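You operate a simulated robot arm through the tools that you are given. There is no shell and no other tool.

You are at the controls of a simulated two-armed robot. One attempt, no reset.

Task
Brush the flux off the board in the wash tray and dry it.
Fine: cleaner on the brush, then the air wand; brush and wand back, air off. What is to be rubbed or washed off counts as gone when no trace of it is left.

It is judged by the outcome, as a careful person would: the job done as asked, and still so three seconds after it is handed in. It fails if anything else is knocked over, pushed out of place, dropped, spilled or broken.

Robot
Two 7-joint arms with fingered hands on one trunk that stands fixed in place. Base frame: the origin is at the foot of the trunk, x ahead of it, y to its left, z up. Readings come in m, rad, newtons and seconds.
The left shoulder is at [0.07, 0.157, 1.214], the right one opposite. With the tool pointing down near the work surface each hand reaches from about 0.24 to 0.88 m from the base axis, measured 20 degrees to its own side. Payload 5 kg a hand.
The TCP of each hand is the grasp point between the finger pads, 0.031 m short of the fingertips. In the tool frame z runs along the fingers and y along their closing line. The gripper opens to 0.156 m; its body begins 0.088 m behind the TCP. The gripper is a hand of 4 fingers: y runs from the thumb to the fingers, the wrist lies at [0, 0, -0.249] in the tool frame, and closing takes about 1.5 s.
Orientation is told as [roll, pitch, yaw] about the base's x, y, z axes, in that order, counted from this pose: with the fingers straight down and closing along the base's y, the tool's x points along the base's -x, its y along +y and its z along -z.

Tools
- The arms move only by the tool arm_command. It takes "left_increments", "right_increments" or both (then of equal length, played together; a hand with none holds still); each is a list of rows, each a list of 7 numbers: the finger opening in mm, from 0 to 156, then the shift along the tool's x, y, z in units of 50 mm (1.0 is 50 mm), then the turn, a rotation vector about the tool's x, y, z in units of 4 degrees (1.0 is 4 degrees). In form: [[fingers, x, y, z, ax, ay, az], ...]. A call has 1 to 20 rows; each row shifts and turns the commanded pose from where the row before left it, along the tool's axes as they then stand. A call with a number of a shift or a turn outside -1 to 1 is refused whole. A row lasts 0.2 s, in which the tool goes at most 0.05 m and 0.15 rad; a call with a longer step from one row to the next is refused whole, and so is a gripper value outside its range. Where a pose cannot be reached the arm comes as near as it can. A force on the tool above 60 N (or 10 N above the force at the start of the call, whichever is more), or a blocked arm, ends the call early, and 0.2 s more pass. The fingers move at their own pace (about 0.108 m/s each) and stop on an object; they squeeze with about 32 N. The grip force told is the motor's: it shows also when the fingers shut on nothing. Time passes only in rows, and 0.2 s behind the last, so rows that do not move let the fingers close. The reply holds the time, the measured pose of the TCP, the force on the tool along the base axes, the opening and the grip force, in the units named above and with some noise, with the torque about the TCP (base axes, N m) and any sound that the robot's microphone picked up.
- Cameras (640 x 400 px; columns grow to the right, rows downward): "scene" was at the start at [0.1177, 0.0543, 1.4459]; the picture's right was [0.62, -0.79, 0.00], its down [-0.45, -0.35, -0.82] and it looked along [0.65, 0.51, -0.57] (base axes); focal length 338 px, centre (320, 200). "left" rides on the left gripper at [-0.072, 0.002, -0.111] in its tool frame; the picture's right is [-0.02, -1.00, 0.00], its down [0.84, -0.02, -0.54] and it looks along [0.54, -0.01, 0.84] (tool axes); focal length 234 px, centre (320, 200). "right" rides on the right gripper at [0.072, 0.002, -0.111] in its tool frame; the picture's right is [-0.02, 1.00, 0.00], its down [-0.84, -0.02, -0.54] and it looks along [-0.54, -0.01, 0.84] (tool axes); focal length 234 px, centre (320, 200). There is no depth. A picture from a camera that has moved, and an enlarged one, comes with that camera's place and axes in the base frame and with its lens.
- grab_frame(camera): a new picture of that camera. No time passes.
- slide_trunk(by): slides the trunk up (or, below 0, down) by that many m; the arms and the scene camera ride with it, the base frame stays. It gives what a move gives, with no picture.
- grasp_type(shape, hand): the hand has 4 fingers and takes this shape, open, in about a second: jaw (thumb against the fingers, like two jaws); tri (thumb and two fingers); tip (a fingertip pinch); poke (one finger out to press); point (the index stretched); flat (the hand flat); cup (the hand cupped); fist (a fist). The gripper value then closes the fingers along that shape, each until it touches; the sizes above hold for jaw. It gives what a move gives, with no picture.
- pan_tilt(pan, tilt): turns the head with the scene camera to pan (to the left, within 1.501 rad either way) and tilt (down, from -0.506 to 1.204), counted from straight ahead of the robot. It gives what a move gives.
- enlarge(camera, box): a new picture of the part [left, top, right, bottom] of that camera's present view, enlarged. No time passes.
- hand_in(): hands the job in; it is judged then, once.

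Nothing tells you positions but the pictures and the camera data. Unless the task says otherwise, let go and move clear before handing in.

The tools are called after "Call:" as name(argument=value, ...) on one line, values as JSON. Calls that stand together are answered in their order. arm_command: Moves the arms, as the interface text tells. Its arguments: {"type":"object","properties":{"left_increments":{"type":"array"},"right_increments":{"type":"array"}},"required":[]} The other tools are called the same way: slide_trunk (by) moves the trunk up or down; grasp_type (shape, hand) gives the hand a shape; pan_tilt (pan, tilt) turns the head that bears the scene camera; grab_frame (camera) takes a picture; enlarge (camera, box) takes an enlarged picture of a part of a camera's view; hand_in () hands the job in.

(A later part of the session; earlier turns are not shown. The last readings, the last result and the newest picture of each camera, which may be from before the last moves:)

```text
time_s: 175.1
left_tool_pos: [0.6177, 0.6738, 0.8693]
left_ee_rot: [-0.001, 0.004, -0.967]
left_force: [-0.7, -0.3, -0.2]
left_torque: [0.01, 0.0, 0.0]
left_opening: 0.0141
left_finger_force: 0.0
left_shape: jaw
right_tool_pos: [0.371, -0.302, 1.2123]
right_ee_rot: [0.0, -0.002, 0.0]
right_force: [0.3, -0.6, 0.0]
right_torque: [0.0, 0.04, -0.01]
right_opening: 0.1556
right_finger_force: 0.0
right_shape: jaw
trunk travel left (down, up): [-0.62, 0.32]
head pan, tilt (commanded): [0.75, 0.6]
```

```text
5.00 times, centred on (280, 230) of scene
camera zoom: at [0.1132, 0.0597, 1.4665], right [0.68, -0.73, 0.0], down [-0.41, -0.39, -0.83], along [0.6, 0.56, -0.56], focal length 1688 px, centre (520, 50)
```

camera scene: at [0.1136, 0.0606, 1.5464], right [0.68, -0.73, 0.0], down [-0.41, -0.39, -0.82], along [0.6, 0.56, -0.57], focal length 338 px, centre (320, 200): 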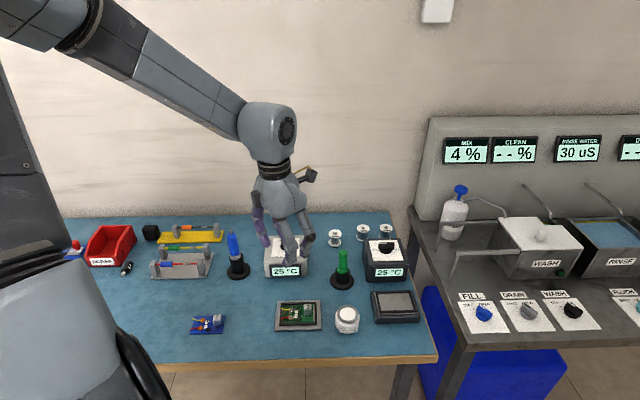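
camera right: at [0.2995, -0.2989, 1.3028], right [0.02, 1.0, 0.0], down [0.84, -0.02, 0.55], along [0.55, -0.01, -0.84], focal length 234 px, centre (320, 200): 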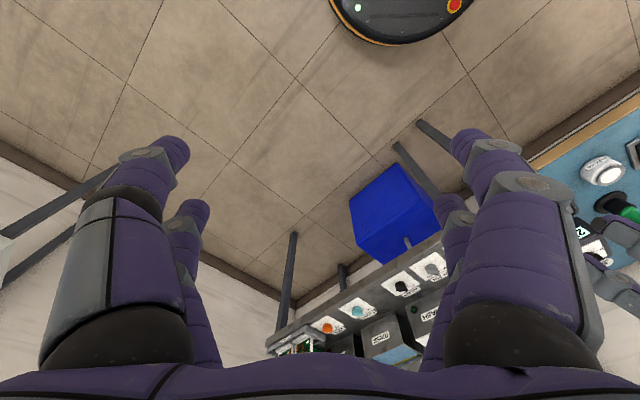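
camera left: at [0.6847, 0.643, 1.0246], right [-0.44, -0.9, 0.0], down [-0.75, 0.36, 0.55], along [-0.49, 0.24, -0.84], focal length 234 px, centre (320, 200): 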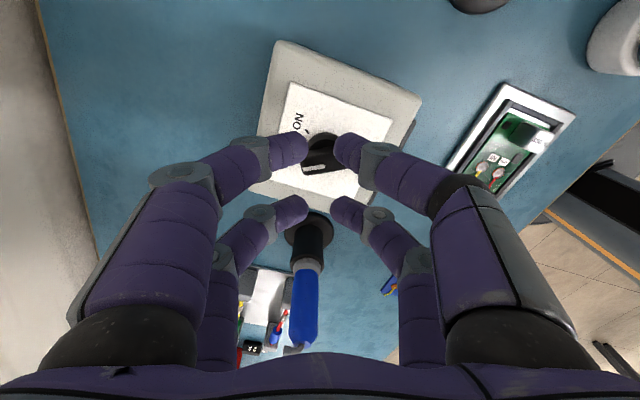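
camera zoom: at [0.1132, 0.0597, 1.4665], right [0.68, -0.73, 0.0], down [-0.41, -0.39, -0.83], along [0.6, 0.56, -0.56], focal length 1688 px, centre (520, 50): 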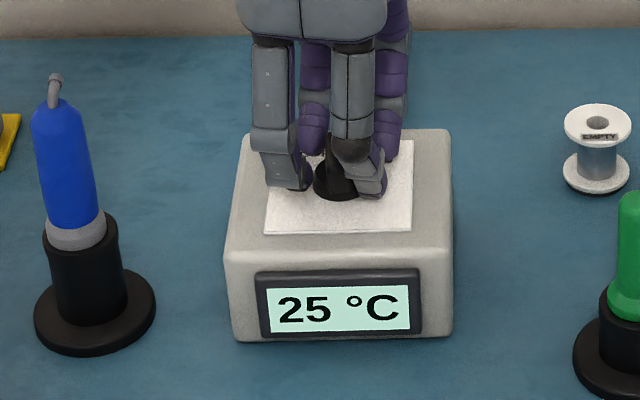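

The knob follows the hand easily. Continuing toward ON.

Call:
arm_command(left_increments=[[14, 0, 0, 0, 0, 0, 1], [14, 0, 0, 0, 0, 0, 1], [14, 0, 0, 0, 0, 0, 1], [14, 0, 0, 0, 0, 0, 1], [14, 0, 0, 0, 0, 0, 1], [14, 0, 0, 0, 0, 0, 1], [14, 0, 0, 0, 0, 0, 1], [14, 0, 0, 0, 0, 0, 0]])

Call:
enlarge(camera="left", box=[240, 100, 400, 260])

Call:
enlarge(camera="scene", box=[240, 190, 320, 270])

```text
time_s: 176.0
left_tool_pos: [0.5844, 0.6494, 0.8765]
left_ee_rot: [0.006, 0.038, -1.174]
left_force: [-7.4, 50.0, -2.9]
left_torque: [1.01, 0.24, 1.71]
left_opening: 0.0163
left_finger_force: 0.0
left_shape: jaw
left hand out of reach, approached as far as the arm can: row 1, 2, 3, 4
right_tool_pos: [0.3676, -0.3007, 1.2135]
right_ee_rot: [-0.001, 0.0, -0.007]
right_force: [0.2, 0.0, 1.1]
right_torque: [0.07, -0.01, -0.01]
right_opening: 0.1559
right_finger_force: 0.1
right_shape: jaw
trunk travel left (down, up): [-0.62, 0.32]
head pan, tilt (commanded): [0.75, 0.6]
stopped in row 4 (left hand): the force on the tool passed its limit at 71 N (the readings are from after the stop); the commanded pose is now the measured one
```

```text
2.50 times, centred on (320, 180) of left
camera zoom: at [0.6151, 0.5796, 0.987], right [-0.91, -0.41, -0.01], down [-0.34, 0.75, 0.57], along [-0.23, 0.53, -0.82], focal length 585 px, centre (320, 250)
```

zoom: 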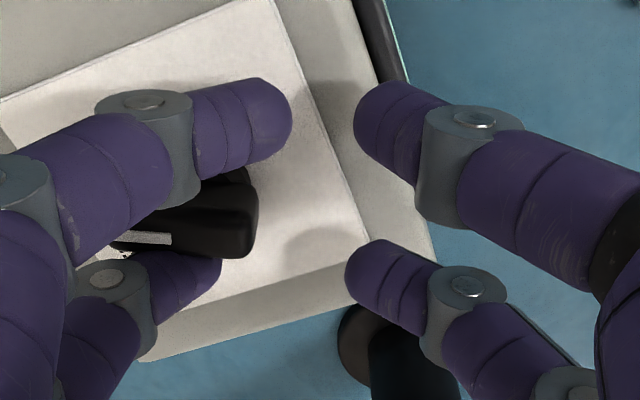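

```text
5.00 times, centred on (280, 230) of scene
camera zoom: at [0.1119, 0.0649, 1.4664], right [0.68, -0.73, 0.0], down [-0.41, -0.39, -0.82], along [0.6, 0.56, -0.57], focal length 1688 px, centre (520, 50)
```

zoom: 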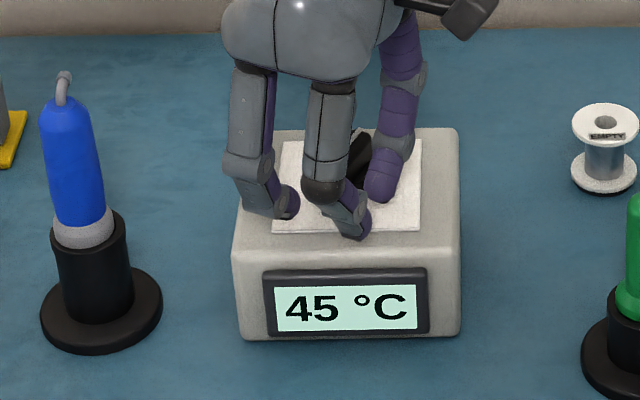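

The supply switched on (display now 45 °C and rising), but the hand hit a joint limit and dragged sideways with force. I'll relieve that force carefully first.

Call:
arm_command(left_increments=[[14, 0.12, 0.1, 0, 0, 0, 0], [14, 0, 0.1, 0, 0, 0, -0.5]])

Call:
enlarge(camera="left", box=[200, 80, 400, 280])

```text
time_s: 176.6
left_tool_pos: [0.5909, 0.6511, 0.8781]
left_ee_rot: [0.003, 0.029, -1.15]
left_force: [-10.8, 35.0, -9.2]
left_torque: [0.53, 0.45, 1.03]
left_opening: 0.0148
left_finger_force: 0.1
left_shape: jaw
left hand out of reach, approached as far as the arm can: row 1
right_tool_pos: [0.3699, -0.2984, 1.2115]
right_ee_rot: [-0.004, 0.002, -0.006]
right_force: [0.4, -0.6, 0.0]
right_torque: [-0.03, 0.04, 0.01]
right_opening: 0.1557
right_finger_force: 0.1
right_shape: jaw
trunk travel left (down, up): [-0.62, 0.32]
head pan, tilt (commanded): [0.75, 0.6]
```

```text
2.00 times, centred on (300, 180) of left
camera zoom: at [0.6235, 0.5835, 0.9881], right [-0.9, -0.43, 0.0], down [-0.36, 0.74, 0.57], along [-0.24, 0.51, -0.82], focal length 468 px, centre (360, 240)
```

zoom: 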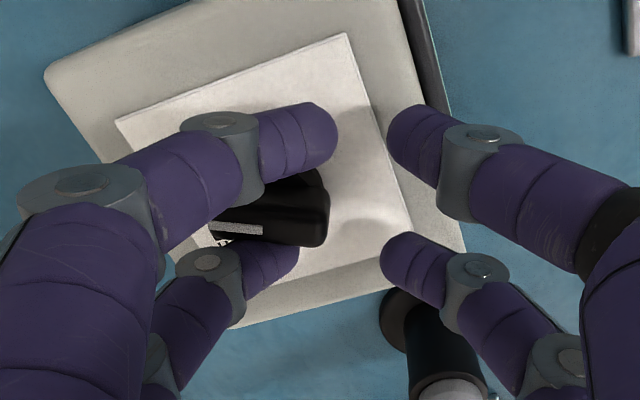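

Call:
arm_command(left_increments=[[14, 0.06, 0.15, 0, 0, 0, -0.7], [14, 0.03, 0.15, 0, 0, 0, -0.7]])

Call:
enlarge(camera="left", box=[200, 80, 400, 280])

```text
time_s: 177.2
left_tool_pos: [0.6044, 0.6561, 0.8801]
left_ee_rot: [0.006, 0.02, -1.056]
left_force: [-8.7, 15.5, -10.2]
left_torque: [0.07, 0.32, 0.35]
left_opening: 0.0138
left_finger_force: 0.1
left_shape: jaw
right_tool_pos: [0.3693, -0.2992, 1.2119]
right_ee_rot: [-0.001, 0.003, -0.005]
right_force: [-0.4, 0.5, -0.6]
right_torque: [0.03, 0.01, 0.0]
right_opening: 0.1559
right_finger_force: 0.0
right_shape: jaw
trunk travel left (down, up): [-0.62, 0.32]
head pan, tilt (commanded): [0.75, 0.6]
```

```text
2.00 times, centred on (300, 180) of left
camera zoom: at [0.6428, 0.5921, 0.9915], right [-0.86, -0.51, -0.01], down [-0.43, 0.71, 0.56], along [-0.28, 0.49, -0.83], focal length 468 px, centre (360, 240)
```

zoom: 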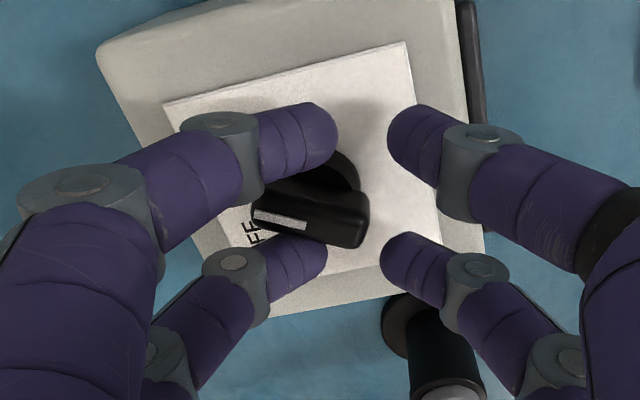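

Call:
arm_command(left_increments=[[14, 0.12, 0.1, 0, 0, 0, -0.2], [14, 0.06, 0.1, 0, 0, 0, 0]])

Call:
enlarge(camera="left", box=[200, 80, 400, 280])

```text
time_s: 177.8
left_tool_pos: [0.6092, 0.6679, 0.8826]
left_ee_rot: [0.01, 0.02, -1.042]
left_force: [0.0, 1.2, -0.4]
left_torque: [-0.02, 0.02, 0.0]
left_opening: 0.0143
left_finger_force: 0.0
left_shape: jaw
right_tool_pos: [0.3698, -0.3024, 1.2109]
right_ee_rot: [0.001, 0.002, 0.0]
right_force: [-0.1, -0.6, -0.2]
right_torque: [-0.03, -0.03, -0.03]
right_opening: 0.1557
right_finger_force: 0.0
right_shape: jaw
trunk travel left (down, up): [-0.62, 0.32]
head pan, tilt (commanded): [0.75, 0.6]
```

```text
2.00 times, centred on (300, 180) of left
camera zoom: at [0.6479, 0.6036, 0.9943], right [-0.85, -0.53, -0.01], down [-0.44, 0.7, 0.56], along [-0.29, 0.48, -0.83], focal length 468 px, centre (360, 240)
```

zoom: 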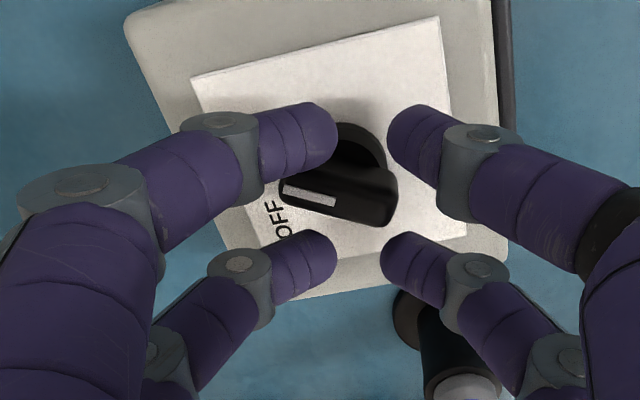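

Force is gone. Lifting clear to check the knob and the box.

Call:
arm_command(left_increments=[[14, 0, 0, -0.4, 0, 0, 0], [14, 0, 0, -0.6, 0, 0, 0], [14, 0, 0, -0.8, 0, 0, 0], [14, 0, 0, 0, 0, 0, 0]])

Call:
grab_frame(camera="left")

Call:
grab_frame(camera="scene")

Call:
enlarge(camera="scene", box=[220, 180, 340, 280])

```text
time_s: 178.8
left_tool_pos: [0.6126, 0.6633, 0.9704]
left_ee_rot: [0.008, 0.022, -1.04]
left_force: [-0.3, 0.0, 0.7]
left_torque: [0.01, -0.01, -0.01]
left_opening: 0.0142
left_finger_force: 0.0
left_shape: jaw
right_tool_pos: [0.3694, -0.303, 1.2112]
right_ee_rot: [0.0, 0.002, -0.004]
right_force: [0.6, 0.2, 0.0]
right_torque: [0.01, 0.0, 0.01]
right_opening: 0.1559
right_finger_force: 0.0
right_shape: jaw
trunk travel left (down, up): [-0.62, 0.32]
head pan, tilt (commanded): [0.75, 0.6]
```

```text
taken
camera left: at [0.6519, 0.5993, 1.0816], right [-0.85, -0.53, -0.01], down [-0.44, 0.7, 0.56], along [-0.29, 0.48, -0.83], focal length 234 px, centre (320, 200)
```

left: 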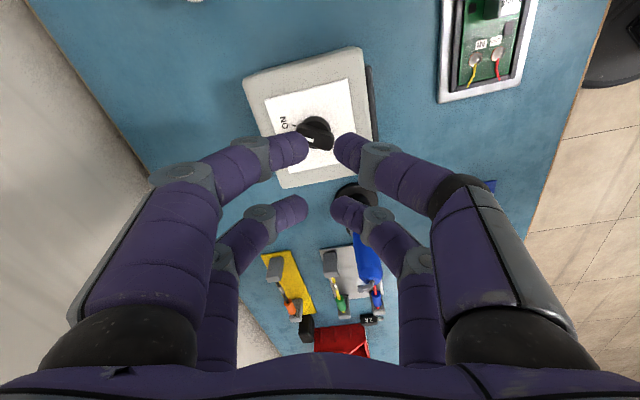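

```text
taken
camera scene: at [0.1134, 0.0609, 1.4664], right [0.68, -0.73, 0.0], down [-0.41, -0.39, -0.82], along [0.6, 0.56, -0.57], focal length 338 px, centre (320, 200)
```

scene: 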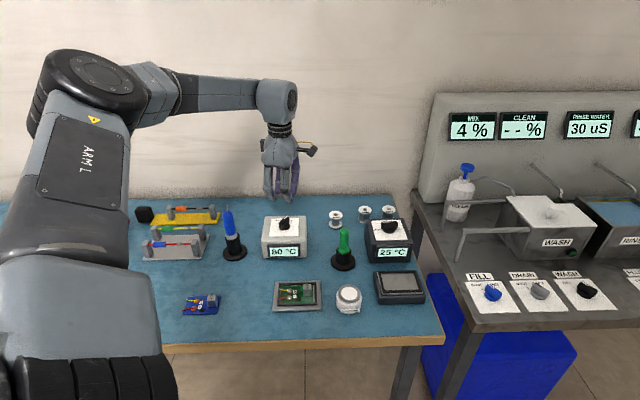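

```text
4.00 times, centred on (280, 230) of scene
camera zoom: at [0.1134, 0.0609, 1.4664], right [0.68, -0.73, 0.0], down [-0.41, -0.39, -0.82], along [0.6, 0.56, -0.57], focal length 1351 px, centre (480, 80)
```

zoom: 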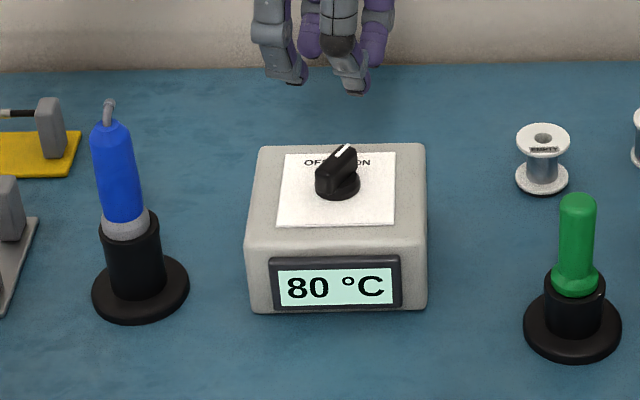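

The box has not moved; the display climbs (80 °C) with the knob at ON. Now I'll bring the hand back to a comfortable place, and tilt it again for gripping the wand.

Call:
arm_command(left_increments=[[60, 0, 0, -0.6, 0, 0, 0], [60, -0.3, -0.6, -0.5, 0, 0, 0], [60, -0.3, -0.6, -0.5, 0, 0, 0], [60, -0.3, -0.6, -0.5, 0, 0, 0], [60, -0.3, -0.6, -0.5, 0, 0, 0], [60, -0.3, -0.6, -0.5, 0, 0, 0], [60, 0, 0, 0, 0, 0, -1], [60, 0, 0, 0, 0, 0, -1], [60, 0, 0, 0, 0, 0, -1], [60, 0, 0, 0, 0, 0, -1], [60, 0, 0, 0, 0, 0, -1], [60, 0, 0, 0, 0, 0, -1], [60, 0, 0, 0, 0, 0, -1], [60, 0, 0, 0, 0, 0, -1], [60, 0, 0, 0, 0, 0, -1], [60, 0, 0, 0, 0, 0, -1], [60, 0, 0, 0, 0, 0, -1], [60, 0, 0, 0, 0, 0, -1], [60, 0, 0, 0, 0, 0, -1], [60, 0, 0, 0, 0, 0, -1]])

Call:
grab_frame(camera="scene")

Call:
enlarge(camera="scene", box=[240, 195, 330, 270])

```text
time_s: 183.0
left_tool_pos: [0.5182, 0.5221, 1.1246]
left_ee_rot: [0.025, 0.006, -0.06]
left_force: [0.3, 0.1, -1.1]
left_torque: [0.0, -0.01, 0.0]
left_opening: 0.0601
left_finger_force: 0.1
left_shape: jaw
right_tool_pos: [0.3702, -0.3048, 1.2122]
right_ee_rot: [0.0, 0.002, -0.006]
right_force: [-0.2, -0.1, -0.1]
right_torque: [0.01, -0.04, -0.03]
right_opening: 0.1559
right_finger_force: 0.1
right_shape: jaw
trunk travel left (down, up): [-0.62, 0.32]
head pan, tilt (commanded): [0.75, 0.6]
```

```text
taken
camera scene: at [0.1128, 0.0605, 1.4665], right [0.68, -0.73, 0.0], down [-0.41, -0.39, -0.83], along [0.6, 0.56, -0.56], focal length 338 px, centre (320, 200)
```

scene: 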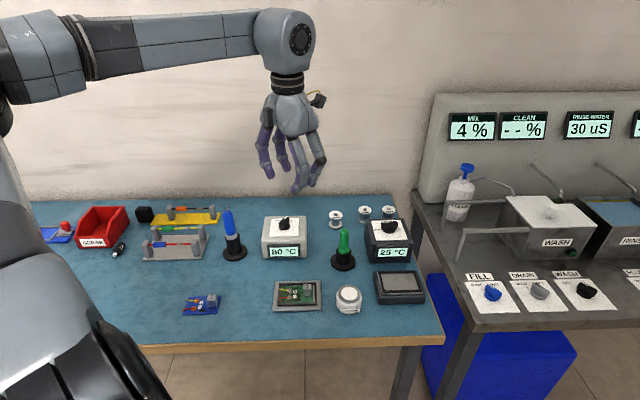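

```text
5.33 times, centred on (285, 232) of scene
camera zoom: at [0.1128, 0.0605, 1.4665], right [0.68, -0.73, 0.0], down [-0.41, -0.39, -0.83], along [0.6, 0.56, -0.56], focal length 1801 px, centre (507, 27)
```

zoom: 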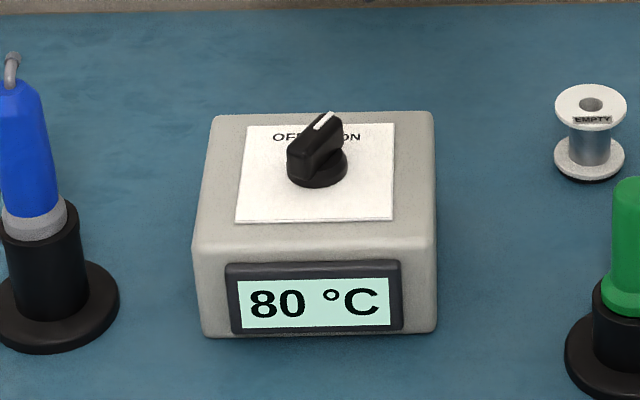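

The display holds at 80 °C – it is a warm-air supply for drying. Levelling and tilting the hand again for the wand.

Call:
arm_command(left_increments=[[60, -0.5, -0.1, -0.4, 0.36, -0.1, -0.86], [60, -0.5, 0, -0.5, 0, 0, 0], [60, -0.5, 0, -0.5, 0, 0, 0], [60, 0, 0, 0, 0, -1, 0], [60, 0, 0, 0, 0, -1, 0], [60, 0, 0, 0, 0, -1, 0], [60, 0, 0, 0, 0, -1, 0], [60, 0, 0, 0, 0, -1, 0], [60, 0, 0, 0, 0, -1, 0], [60, 0, 0, 0, 0, -1, 0], [60, 0, 0, 0, 0, -1, 0], [60, 0, 0, 0, 0, -1, 0], [60, 0, 0, 0, 0, -1, 0], [60, 0, 0, 0, 0, -1, 0], [60, 0, 0, 0, 0, -1, 0], [60, 0, 0, 0, 0, -1, 0], [60, 0, 0, 0, 0, -1, 0], [60, 0, 0, 0, 0, -1, 0], [60, 0, 0, 0, 0, 0, 0]])

```text
time_s: 187.0
left_tool_pos: [0.5929, 0.514, 1.1934]
left_ee_rot: [-0.002, -1.052, 0.0]
left_force: [1.1, -0.1, -1.0]
left_torque: [0.02, 0.0, -0.03]
left_opening: 0.0599
left_finger_force: 0.1
left_shape: jaw
right_tool_pos: [0.3691, -0.3038, 1.2119]
right_ee_rot: [0.001, 0.003, -0.005]
right_force: [-0.4, 0.8, 0.5]
right_torque: [0.0, -0.01, 0.02]
right_opening: 0.1558
right_finger_force: 0.0
right_shape: jaw
trunk travel left (down, up): [-0.62, 0.32]
head pan, tilt (commanded): [0.75, 0.6]
```

Call:
slide_trunk(by=-0.2)

Call:
arm_command(left_increments=[[60, 0, 0, 0, 0, -1, 0], [60, 0, 0, 0, 0, -1, 0], [60, 0, 0, 0, 0, -1, 0], [60, 0, 0, 0, 0, -1, 0], [60, 0, 0, 0, 0, -1, 0], [60, 0, 0, 0, 0, 0, 0]])

Call:
grab_frame(camera="scene")

```text
time_s: 189.2
left_tool_pos: [0.5932, 0.5138, 0.995]
left_ee_rot: [-0.003, -1.048, -0.001]
left_force: [-0.7, 0.6, -0.8]
left_torque: [0.02, 0.02, 0.01]
left_opening: 0.0598
left_finger_force: 0.0
left_shape: jaw
right_tool_pos: [0.369, -0.3024, 1.01]
right_ee_rot: [0.001, 0.002, -0.006]
right_force: [0.0, -0.2, 0.4]
right_torque: [-0.01, -0.01, 0.02]
right_opening: 0.156
right_finger_force: 0.1
right_shape: jaw
trunk travel left (down, up): [-0.42, 0.52]
head pan, tilt (commanded): [0.75, 0.6]
```

```text
time_s: 190.6
left_tool_pos: [0.593, 0.5124, 0.995]
left_ee_rot: [0.0, -1.399, -0.002]
left_force: [0.3, -0.7, -1.3]
left_torque: [-0.01, 0.0, -0.01]
left_opening: 0.0597
left_finger_force: 0.0
left_shape: jaw
right_tool_pos: [0.3687, -0.3045, 1.0111]
right_ee_rot: [0.002, 0.004, -0.005]
right_force: [0.0, -0.7, -0.5]
right_torque: [0.04, 0.02, 0.0]
right_opening: 0.1559
right_finger_force: 0.1
right_shape: jaw
trunk travel left (down, up): [-0.42, 0.52]
head pan, tilt (commanded): [0.75, 0.6]
```

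```text
taken
camera scene: at [0.1128, 0.0603, 1.2665], right [0.68, -0.73, 0.0], down [-0.41, -0.39, -0.83], along [0.6, 0.56, -0.56], focal length 338 px, centre (320, 200)
```

scene: 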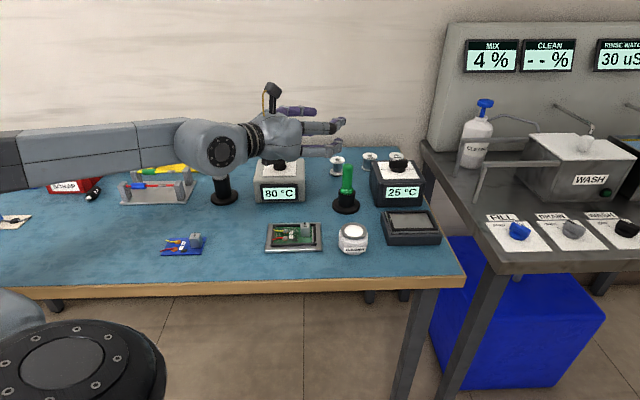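

Call:
arm_command(left_increments=[[60, -0.9, 0, -0.15, 0, 0, 0], [60, 0, 0, 0, -0.95, 0, -0.154], [60, 0, 0, 0, -0.95, 0, -0.154], [60, 0, 0, 0, -0.95, 0, -0.154], [60, 0, 0, 0, -0.95, 0, -0.154], [60, 0, 0, 0, -0.95, 0, -0.154], [60, 0, 0, 0, -0.95, 0, -0.154], [60, 0, 0, 0, -0.95, 0, -0.154], [60, 0, 0, 0, -0.95, 0, -0.154], [60, 0, 0, 0, -0.95, 0, -0.154], [60, 0, 0, 0, -0.95, 0, -0.154], [60, 0, 0, 0, -0.95, 0, -0.154], [60, 0, 0, 0, 0, 0, 0]])

```text
time_s: 193.4
left_tool_pos: [0.5799, 0.5351, 1.042]
left_ee_rot: [0.038, -1.399, 0.698]
left_force: [-0.3, -0.3, 0.0]
left_torque: [0.02, -0.02, 0.0]
left_opening: 0.0598
left_finger_force: 0.0
left_shape: jaw
left hand out of reach, approached as far as the arm can: row 2, 3
right_tool_pos: [0.3677, -0.303, 1.0108]
right_ee_rot: [0.0, 0.0, -0.006]
right_force: [0.0, -0.1, -0.8]
right_torque: [-0.01, -0.01, 0.01]
right_opening: 0.1558
right_finger_force: 0.0
right_shape: jaw
trunk travel left (down, up): [-0.42, 0.52]
head pan, tilt (commanded): [0.75, 0.6]
```

Call:
arm_command(left_increments=[[60, -0.033, 0.753, 0.193, 0, 0, 0], [60, -0.033, 0.753, 0.193, 0, 0, 0], [60, -0.033, 0.753, 0.193, 0, 0, 0], [60, -0.033, 0.753, 0.193, 0, 0, 0], [60, -0.033, 0.753, 0.193, 0, 0, 0], [60, -0.033, 0.753, 0.193, 0, 0, 0], [60, 0, 0, 0, 0, 0, 0]])

Call:
grab_frame(camera="left")

Call:
grab_frame(camera="scene")

```text
time_s: 195.0
left_tool_pos: [0.4742, 0.7418, 1.043]
left_ee_rot: [0.043, -1.401, 0.693]
left_force: [-0.3, 0.0, 0.0]
left_torque: [-0.02, 0.02, 0.0]
left_opening: 0.0599
left_finger_force: 0.1
left_shape: jaw
right_tool_pos: [0.3694, -0.3033, 1.0106]
right_ee_rot: [0.003, 0.001, -0.005]
right_force: [0.1, 0.6, 0.8]
right_torque: [0.01, 0.03, 0.01]
right_opening: 0.1558
right_finger_force: 0.1
right_shape: jaw
trunk travel left (down, up): [-0.42, 0.52]
head pan, tilt (commanded): [0.75, 0.6]
```

```text
taken
camera left: at [0.4019, 0.6789, 1.1344], right [0.68, -0.74, 0.02], down [-0.49, -0.47, -0.73], along [0.55, 0.49, -0.68], focal length 234 px, centre (320, 200)
```

left: 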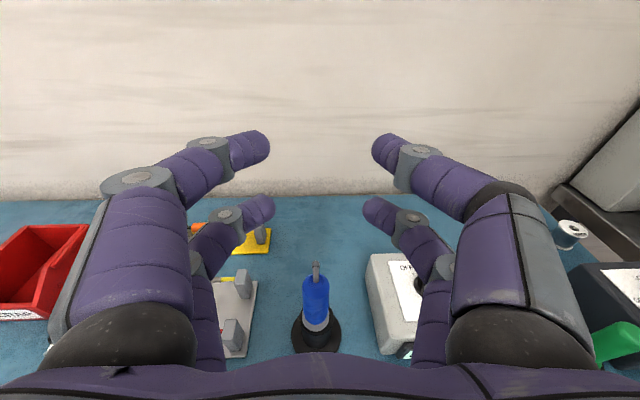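

```text
taken
camera scene: at [0.1134, 0.0599, 1.2665], right [0.68, -0.73, 0.0], down [-0.41, -0.38, -0.83], along [0.6, 0.56, -0.56], focal length 338 px, centre (320, 200)
```

scene: 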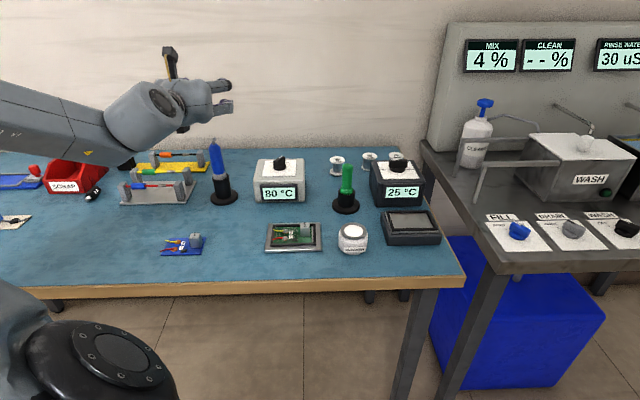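

Aligned above the wand (shifting 3 mm); descending to grip height.

Call:
arm_command(left_increments=[[60, 0.626, 0.03, 0.108, 0, 0, 0], [60, 0.626, 0.03, 0.108, 0, 0, 0], [60, 0.626, 0, 0.108, 0, 0, 0], [60, 0.626, 0, 0.108, 0, 0, 0], [60, 0.6, 0, 0.1, 0, 0, 0], [60, 0, 0, 0, 0, 0, 0]])

Call:
grab_frame(camera="left")

```text
time_s: 196.4
left_tool_pos: [0.4695, 0.7446, 0.8835]
left_ee_rot: [0.039, -1.402, 0.698]
left_force: [0.0, -0.1, 0.1]
left_torque: [-0.03, 0.04, 0.0]
left_opening: 0.06
left_finger_force: 0.0
left_shape: jaw
right_tool_pos: [0.3684, -0.3045, 1.012]
right_ee_rot: [0.002, -0.001, -0.005]
right_force: [-0.3, 0.3, -0.3]
right_torque: [0.0, -0.05, -0.01]
right_opening: 0.1558
right_finger_force: 0.1
right_shape: jaw
trunk travel left (down, up): [-0.42, 0.52]
head pan, tilt (commanded): [0.75, 0.6]
```

```text
taken
camera left: at [0.3968, 0.6801, 0.9746], right [0.68, -0.74, 0.02], down [-0.49, -0.47, -0.73], along [0.55, 0.49, -0.68], focal length 234 px, centre (320, 200)
```

left: 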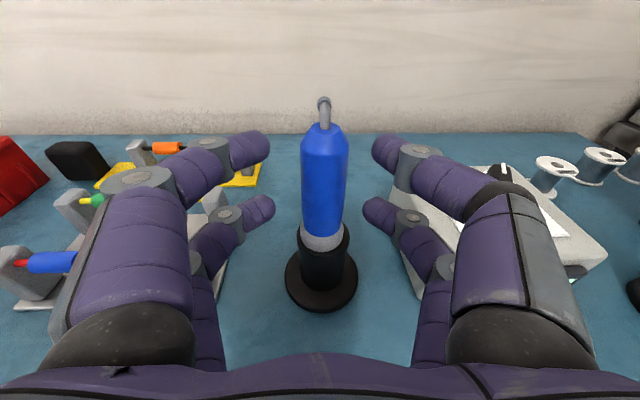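

Call:
arm_command(left_increments=[[60, 0, -0.03, 0, 0, 0, 0], [5, 0, 0, 0, 0, 0, 0], [5, 0, 0, 0, 0, 0, 0], [5, 0, 0, 0, 0, 0, 0], [5, 0, 0, 0, 0, 0, 0], [5, 0, 0, 0, 0, 0, 0], [5, 0, 0, 0, 0, 0, 0], [5, 0, 0, 0, 0, 0, 0]])

Call:
grab_frame(camera="left")

```text
time_s: 198.2
left_tool_pos: [0.4714, 0.744, 0.8846]
left_ee_rot: [0.039, -1.401, 0.698]
left_force: [0.1, -1.0, 1.3]
left_torque: [-0.02, 0.01, -0.02]
left_opening: 0.0203
left_finger_force: 32.1
left_shape: jaw
right_tool_pos: [0.3671, -0.3032, 1.0114]
right_ee_rot: [0.0, 0.0, -0.004]
right_force: [-1.0, 0.9, 0.1]
right_torque: [0.01, 0.01, 0.01]
right_opening: 0.1559
right_finger_force: 0.0
right_shape: jaw
trunk travel left (down, up): [-0.42, 0.52]
head pan, tilt (commanded): [0.75, 0.6]
```

```text
taken
camera left: at [0.3982, 0.679, 0.9758], right [0.68, -0.74, 0.02], down [-0.49, -0.47, -0.73], along [0.55, 0.49, -0.68], focal length 234 px, centre (320, 200)
```

left: 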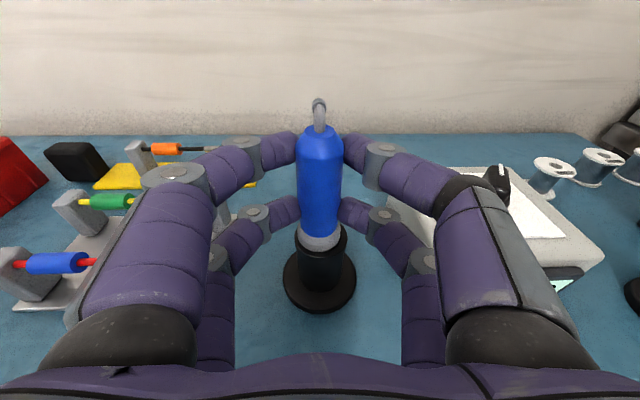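

Wand gripped. Lifting it straight out and listening for air.

Call:
arm_command(left_increments=[[5, -0.3, 0, -0.052, 0, 0, 0], [5, -0.5, 0, -0.086, 0, 0, 0], [5, -0.6, 0, -0.103, 0, 0, 0], [5, -0.6, 0, -0.103, 0, 0, 0], [5, -0.6, 0, -0.103, 0, 0, 0], [5, 0, 0, 0, 0, 0, 0]])

Call:
grab_frame(camera="left")

Call:
grab_frame(camera="scene")

```text
time_s: 199.6
left_tool_pos: [0.4719, 0.739, 1.0161]
left_ee_rot: [0.039, -1.399, 0.7]
left_force: [0.0, 0.1, -0.6]
left_torque: [-0.03, 0.0, 0.02]
left_opening: 0.0203
left_finger_force: 32.0
left_shape: jaw
right_tool_pos: [0.3693, -0.3037, 1.0114]
right_ee_rot: [0.002, 0.001, -0.005]
right_force: [0.3, -0.5, 0.3]
right_torque: [0.05, -0.02, 0.03]
right_opening: 0.156
right_finger_force: 0.1
right_shape: jaw
trunk travel left (down, up): [-0.42, 0.52]
head pan, tilt (commanded): [0.75, 0.6]
```

```text
taken
camera left: at [0.3997, 0.6753, 1.1075], right [0.67, -0.74, 0.02], down [-0.49, -0.47, -0.73], along [0.55, 0.49, -0.68], focal length 234 px, centre (320, 200)
```

left: 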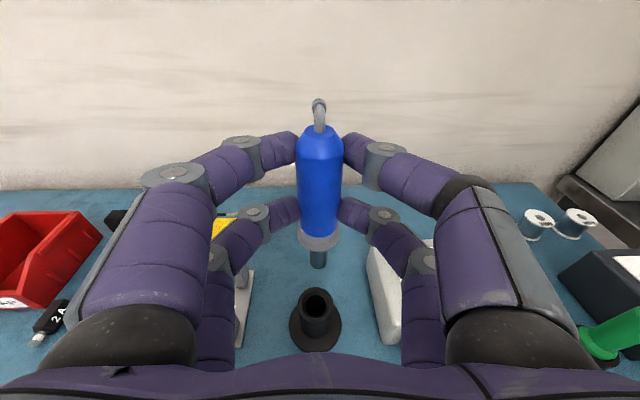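

```text
taken
camera scene: at [0.1134, 0.0607, 1.2664], right [0.68, -0.73, 0.0], down [-0.41, -0.39, -0.82], along [0.6, 0.56, -0.57], focal length 338 px, centre (320, 200)
```

scene: 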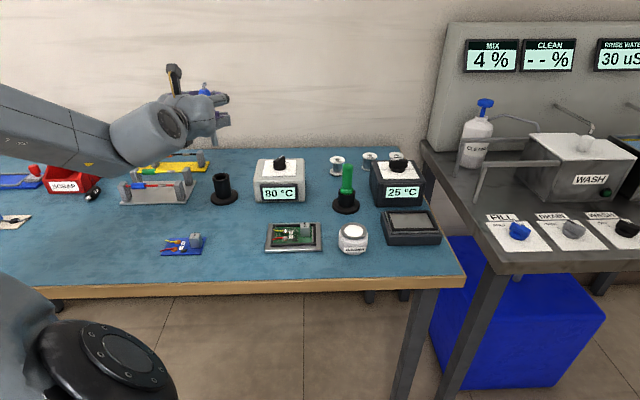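

Call:
arm_command(left_increments=[[5, 0.033, -0.753, -0.193, 0, 0, 0], [5, 0.033, -0.753, -0.193, 0, 0, 0], [5, 0.033, -0.753, -0.193, 0, 0, 0], [5, 0.033, -0.753, -0.193, 0, 0, 0], [5, 0.033, -0.753, -0.193, 0, 0, 0], [5, 0.033, -0.753, -0.193, 0, 0, 0], [5, 0, 0, 0, 0.95, 0, 0.154], [5, 0, 0, 0, 0.95, 0, 0.154], [5, 0, 0, 0, 0.95, 0, 0.154], [5, 0, 0, 0, 0.95, 0, 0.154], [5, 0, 0, 0, 0.95, 0, 0.154], [5, 0, 0, 0, 0.95, 0, 0.154], [5, 0, 0, 0, 0.95, 0, 0.154], [5, 0, 0, 0, 0.95, 0, 0.154], [5, 0, 0, 0, 0.95, 0, 0.154], [5, 0, 0, 0, 0.95, 0, 0.154], [5, 0, 0, 0, 0.95, 0, 0.154], [5, 0, 0, 0, 0, 0, 0]])

Call:
grab_frame(camera="left")

Call:
grab_frame(camera="scene")

```text
time_s: 203.4
left_tool_pos: [0.5775, 0.5409, 1.0161]
left_ee_rot: [-0.003, -1.394, 0.052]
left_force: [0.0, -0.9, -0.2]
left_torque: [-0.01, -0.03, 0.0]
left_opening: 0.0201
left_finger_force: 31.6
left_shape: jaw
left hand out of reach, approached as far as the arm can: row 17
right_tool_pos: [0.3685, -0.303, 1.01]
right_ee_rot: [0.001, 0.002, -0.004]
right_force: [0.1, -0.2, -0.6]
right_torque: [0.0, -0.03, -0.02]
right_opening: 0.1558
right_finger_force: 0.0
right_shape: jaw
trunk travel left (down, up): [-0.42, 0.52]
head pan, tilt (commanded): [0.75, 0.6]
```

```text
taken
camera left: at [0.4815, 0.5392, 1.1085], right [0.05, -1.0, 0.02], down [-0.68, -0.05, -0.73], along [0.73, 0.02, -0.68], focal length 234 px, centre (320, 200)
```

left: 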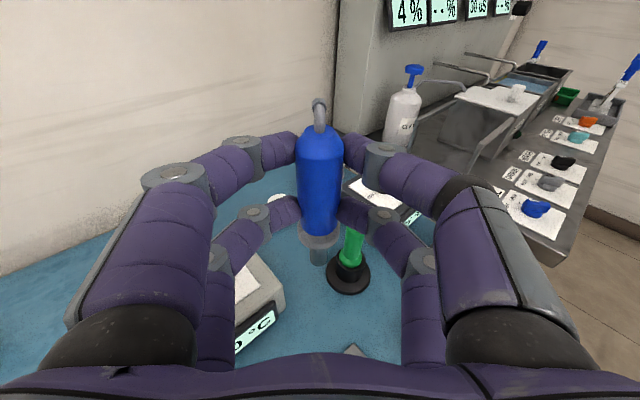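

```text
taken
camera scene: at [0.1131, 0.0603, 1.2665], right [0.68, -0.73, 0.0], down [-0.41, -0.39, -0.83], along [0.6, 0.56, -0.56], focal length 338 px, centre (320, 200)
```

scene: 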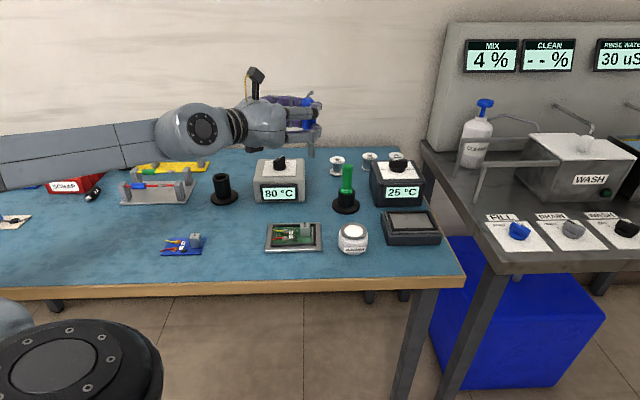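

Call:
arm_command(left_increments=[[5, 0.414, -0.1, -0.364, 0, 0, 0], [5, 0.414, -0.1, -0.364, 0, 0, 0], [5, 0.414, -0.1, -0.364, 0, 0, 0], [5, 0.414, -0.1, -0.364, 0, 0, 0], [5, 0.414, -0.1, -0.364, 0, 0, 0], [5, 0, 0, 0, 0, 0, 0]])

Call:
grab_frame(camera="left")

Call:
enlarge(camera="scene", box=[255, 205, 335, 265])

```text
time_s: 204.8
left_tool_pos: [0.4725, 0.5106, 0.9292]
left_ee_rot: [-0.006, -1.398, 0.001]
left_force: [-0.2, 0.4, -0.2]
left_torque: [0.0, 0.06, 0.04]
left_opening: 0.0203
left_finger_force: 32.0
left_shape: jaw
right_tool_pos: [0.3691, -0.3037, 1.0101]
right_ee_rot: [0.001, 0.001, -0.005]
right_force: [0.1, 1.0, -0.5]
right_torque: [-0.02, 0.0, 0.02]
right_opening: 0.1562
right_finger_force: 0.0
right_shape: jaw
trunk travel left (down, up): [-0.42, 0.52]
head pan, tilt (commanded): [0.75, 0.6]
```

```text
taken
camera left: at [0.3759, 0.5122, 1.0211], right [0.0, -1.0, 0.02], down [-0.68, -0.02, -0.73], along [0.73, -0.02, -0.68], focal length 234 px, centre (320, 200)
```

left: 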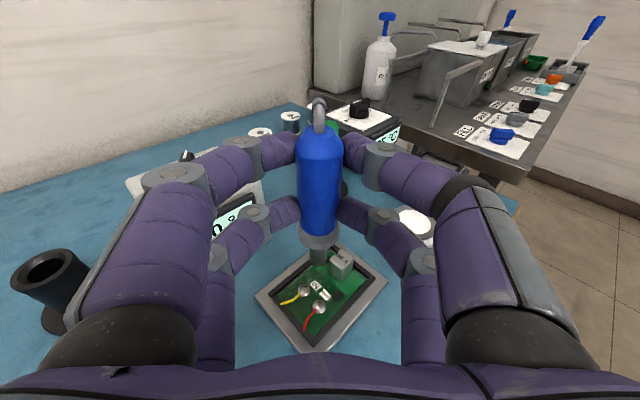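

```text
6.67 times, centred on (295, 235) of scene
camera zoom: at [0.1133, 0.0608, 1.2665], right [0.68, -0.73, 0.0], down [-0.41, -0.39, -0.82], along [0.6, 0.56, -0.57], focal length 2251 px, centre (487, -33)
```

zoom: 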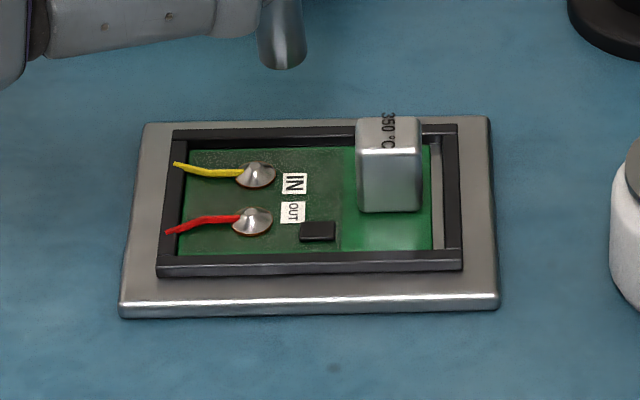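

The nozzle is 6 cm above the wet board. Lowering to about 4 cm and sweeping slowly over the wet area.

Call:
arm_command(left_increments=[[5, 0.394, -0.0, 0.07, 0, 0, 0], [5, 0, 0.1, 0, 0, 0, 0], [5, 0, 0.1, 0, 0, 0, 0], [5, 0, 0.1, 0, 0, 0, 0], [5, 0.017, 0, -0.1, 0, 0, 0], [5, 0, -0.1, 0, 0, 0, 0], [5, 0, -0.1, 0, 0, 0, 0], [5, 0, -0.1, 0, 0, 0, 0], [5, 0, -0.1, 0, 0, 0, 0], [5, 0, -0.1, 0, 0, 0, 0], [5, -0.017, 0, 0.1, 0, 0, 0], [5, 0, 0.1, 0, 0, 0, 0], [5, 0, 0.1, 0, 0, 0, 0], [5, 0, 0, 0, 0, 0, 0]])

Call:
enlarge(camera="left", box=[240, 210, 400, 360])

Call:
enlarge(camera="scene", box=[255, 205, 335, 265])

```text
time_s: 207.8
left_tool_pos: [0.4716, 0.5112, 0.9107]
left_ee_rot: [-0.004, -1.398, 0.003]
left_force: [-0.9, -0.7, -0.9]
left_torque: [0.03, -0.01, -0.03]
left_opening: 0.0202
left_finger_force: 31.9
left_shape: jaw
right_tool_pos: [0.3691, -0.3032, 1.0114]
right_ee_rot: [0.001, 0.001, -0.004]
right_force: [-0.1, -0.3, -0.2]
right_torque: [-0.01, -0.01, 0.0]
right_opening: 0.1559
right_finger_force: 0.0
right_shape: jaw
trunk travel left (down, up): [-0.42, 0.52]
head pan, tilt (commanded): [0.75, 0.6]
```

```text
2.67 times, centred on (320, 285) of left
camera zoom: at [0.3749, 0.5133, 1.0026], right [0.0, -1.0, 0.02], down [-0.68, -0.02, -0.73], along [0.73, -0.01, -0.68], focal length 624 px, centre (320, -27)
```

zoom: 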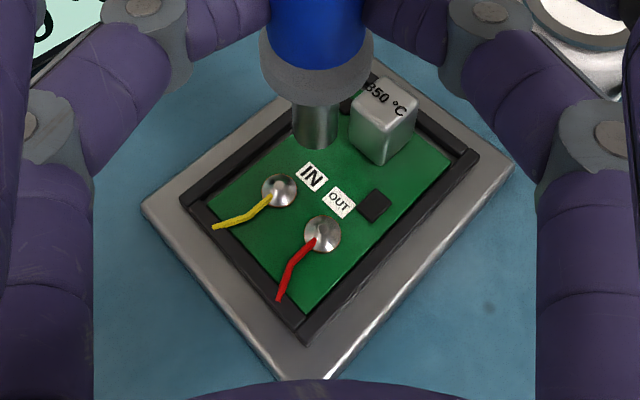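

```text
6.67 times, centred on (295, 235) of scene
camera zoom: at [0.1127, 0.0605, 1.2665], right [0.68, -0.73, 0.0], down [-0.41, -0.39, -0.83], along [0.6, 0.56, -0.56], focal length 2251 px, centre (487, -33)
```

zoom: 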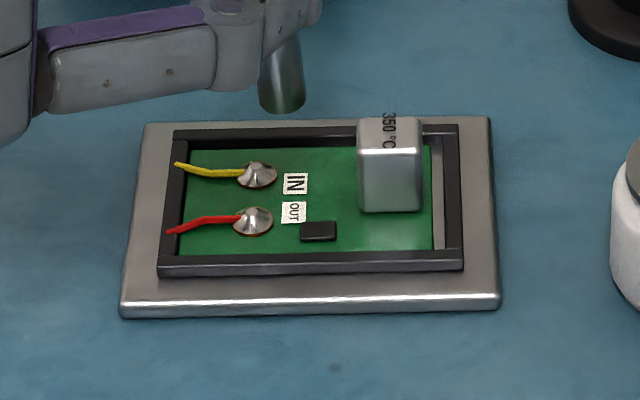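

The air wand works: the wet sheen is disappearing. One more sweep for complete dryness.

Call:
arm_command(left_increments=[[5, 0, 0.1, 0, 0, 0, 0], [5, 0, 0.1, 0, 0, 0, 0], [5, -0.017, 0, 0.1, 0, 0, 0], [5, 0, -0.1, 0, 0, 0, 0], [5, 0, -0.1, 0, 0, 0, 0], [5, 0, -0.1, 0, 0, 0, 0], [5, 0, -0.1, 0, 0, 0, 0], [5, 0, -0.1, 0, 0, 0, 0], [5, 0.017, 0, -0.1, 0, 0, 0], [5, 0.026, 0, -0.15, 0, 0, 0], [5, 0, 0.1, 0, 0, 0, 0], [5, 0, 0.1, 0, 0, 0, 0], [5, 0, 0.1, 0, 0, 0, 0], [5, 0, 0.1, 0, 0, 0, 0], [5, 0, 0.1, 0, 0, 0, 0], [5, -0.02, -0.1, 0.12, 0, 0, 0], [5, 0, -0.1, 0, 0, 0, 0], [5, 0, 0, 0, 0, 0, 0]])

Call:
enlarge(camera="left", box=[260, 230, 380, 340])

Call:
enlarge(camera="scene", box=[265, 212, 325, 252])

```text
time_s: 211.6
left_tool_pos: [0.477, 0.511, 0.9081]
left_ee_rot: [-0.006, -1.398, 0.005]
left_force: [-0.5, -0.4, -0.9]
left_torque: [0.03, 0.03, 0.04]
left_opening: 0.0198
left_finger_force: 31.6
left_shape: jaw
left hand out of reach, approached as far as the arm can: row 10
right_tool_pos: [0.3689, -0.3033, 1.0094]
right_ee_rot: [-0.001, 0.002, -0.005]
right_force: [-0.6, -0.4, 0.2]
right_torque: [-0.02, 0.01, 0.0]
right_opening: 0.1556
right_finger_force: 0.1
right_shape: jaw
trunk travel left (down, up): [-0.42, 0.52]
head pan, tilt (commanded): [0.75, 0.6]
```

```text
3.64 times, centred on (320, 285) of left
camera zoom: at [0.3814, 0.5125, 1.0013], right [0.0, -1.0, 0.02], down [-0.68, -0.02, -0.73], along [0.73, -0.01, -0.68], focal length 852 px, centre (320, -109)
```

zoom: 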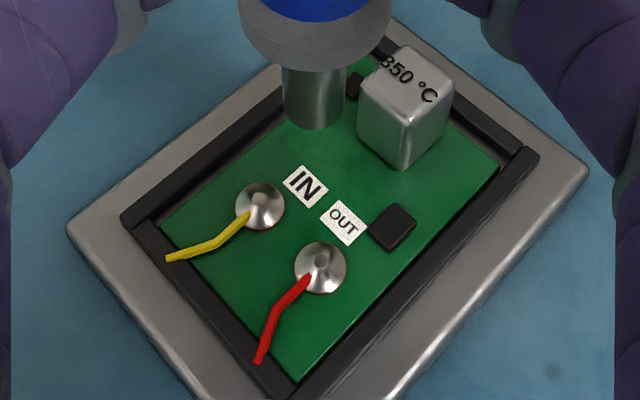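

```text
10.00 times, centred on (295, 232) of scene
camera zoom: at [0.113, 0.0607, 1.2665], right [0.68, -0.73, 0.0], down [-0.41, -0.39, -0.82], along [0.6, 0.56, -0.57], focal length 3377 px, centre (570, -120)
```

zoom: 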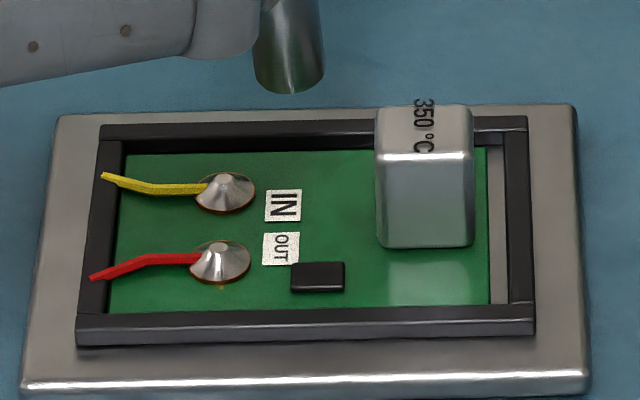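

The board is uniformly green and dry. Checking closely around the joints for any last flux trace.

Call:
enlarge(camera="scene", box=[278, 226, 304, 244])

Call:
enlarge(camera="left", box=[290, 270, 350, 320])

```text
16.00 times, centred on (291, 235) of scene
camera zoom: at [0.113, 0.0607, 1.2665], right [0.68, -0.73, 0.0], down [-0.41, -0.39, -0.82], along [0.6, 0.56, -0.57], focal length 5403 px, centre (784, -360)
```

zoom: 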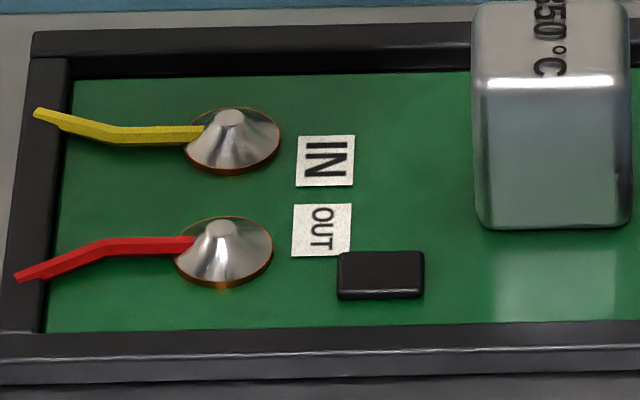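

```text
8.00 times, centred on (320, 295) of left
camera zoom: at [0.3814, 0.5125, 1.0013], right [0.0, -1.0, 0.02], down [-0.68, -0.02, -0.73], along [0.73, -0.01, -0.68], focal length 1873 px, centre (320, -560)
```

zoom: 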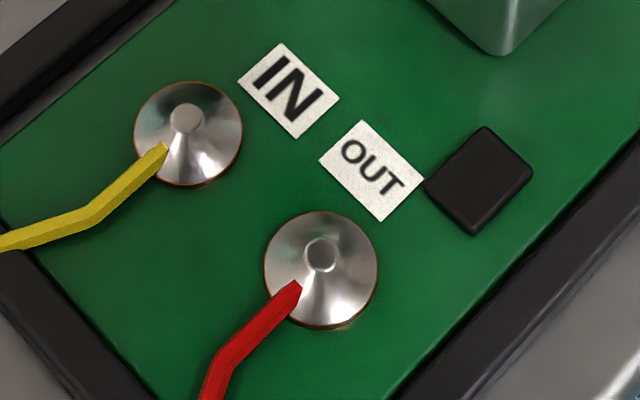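

I notice a tiny orange sliver at the near edge of the red joint. Zooming in maximally to tell pad copper from flux.

Call:
enlarge(camera="left", box=[308, 288, 334, 308])

Call:
enlarge(camera="scene", box=[284, 234, 294, 242])

Call:
enlarge(camera="scene", box=[284, 227, 294, 235])

```text
16.00 times, centred on (321, 298) of left
camera zoom: at [0.3814, 0.5125, 1.0013], right [0.0, -1.0, 0.02], down [-0.68, -0.02, -0.73], along [0.73, -0.01, -0.68], focal length 3747 px, centre (304, -1368)
```

zoom: 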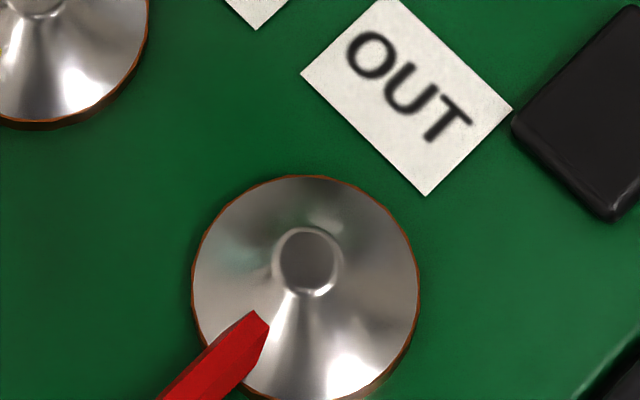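

```text
16.00 times, centred on (289, 238) of scene
camera zoom: at [0.113, 0.0607, 1.2665], right [0.68, -0.73, 0.0], down [-0.41, -0.39, -0.82], along [0.6, 0.56, -0.57], focal length 5403 px, centre (816, -408)
```

zoom: 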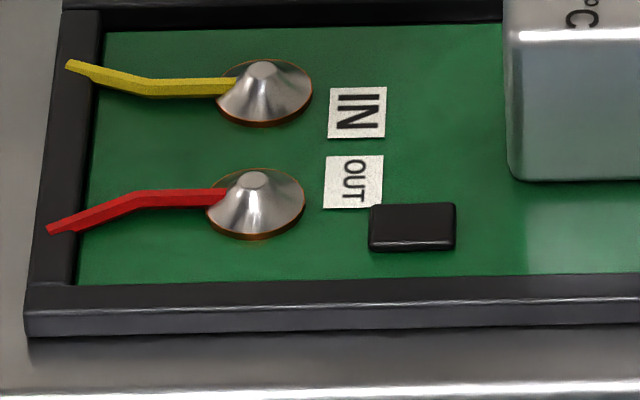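

```text
16.00 times, centred on (289, 231) of scene
camera zoom: at [0.113, 0.0607, 1.2665], right [0.68, -0.73, 0.0], down [-0.41, -0.39, -0.82], along [0.6, 0.56, -0.57], focal length 5403 px, centre (816, -296)
```

zoom: 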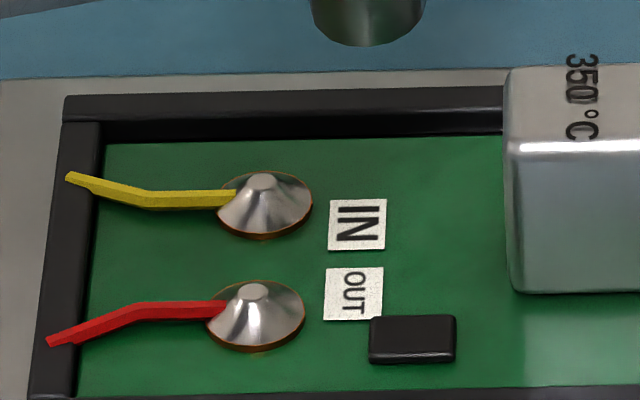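

Call:
enlarge(camera="left", box=[308, 298, 334, 318])

Call:
enlarge(camera="left", box=[292, 270, 318, 290])

```text
16.00 times, centred on (321, 308) of left
camera zoom: at [0.3814, 0.5125, 1.0013], right [0.0, -1.0, 0.02], down [-0.68, -0.02, -0.73], along [0.73, -0.01, -0.68], focal length 3747 px, centre (304, -1528)
```

zoom: 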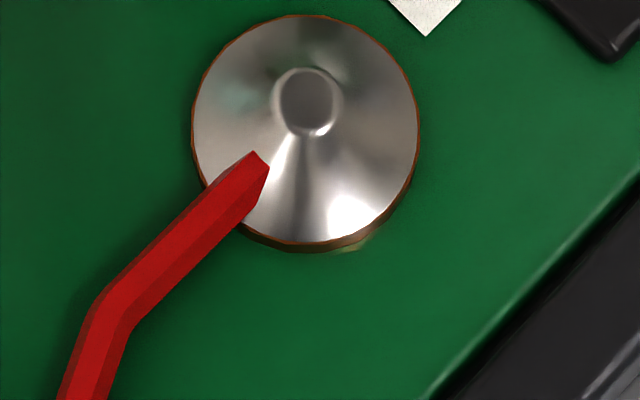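

```text
16.00 times, centred on (305, 280) of left
camera zoom: at [0.3814, 0.5125, 1.0013], right [0.0, -1.0, 0.02], down [-0.68, -0.02, -0.73], along [0.73, -0.01, -0.68], focal length 3747 px, centre (560, -1080)
```

zoom: 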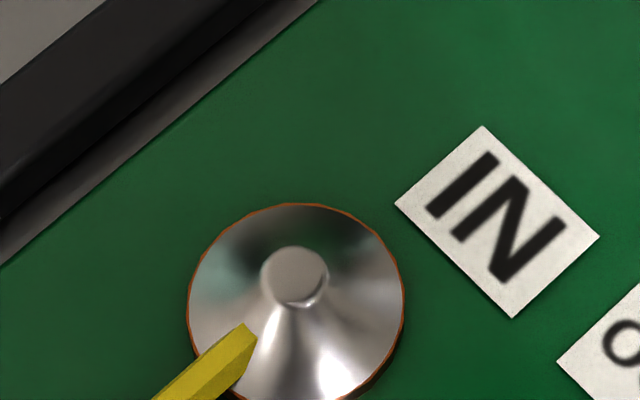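

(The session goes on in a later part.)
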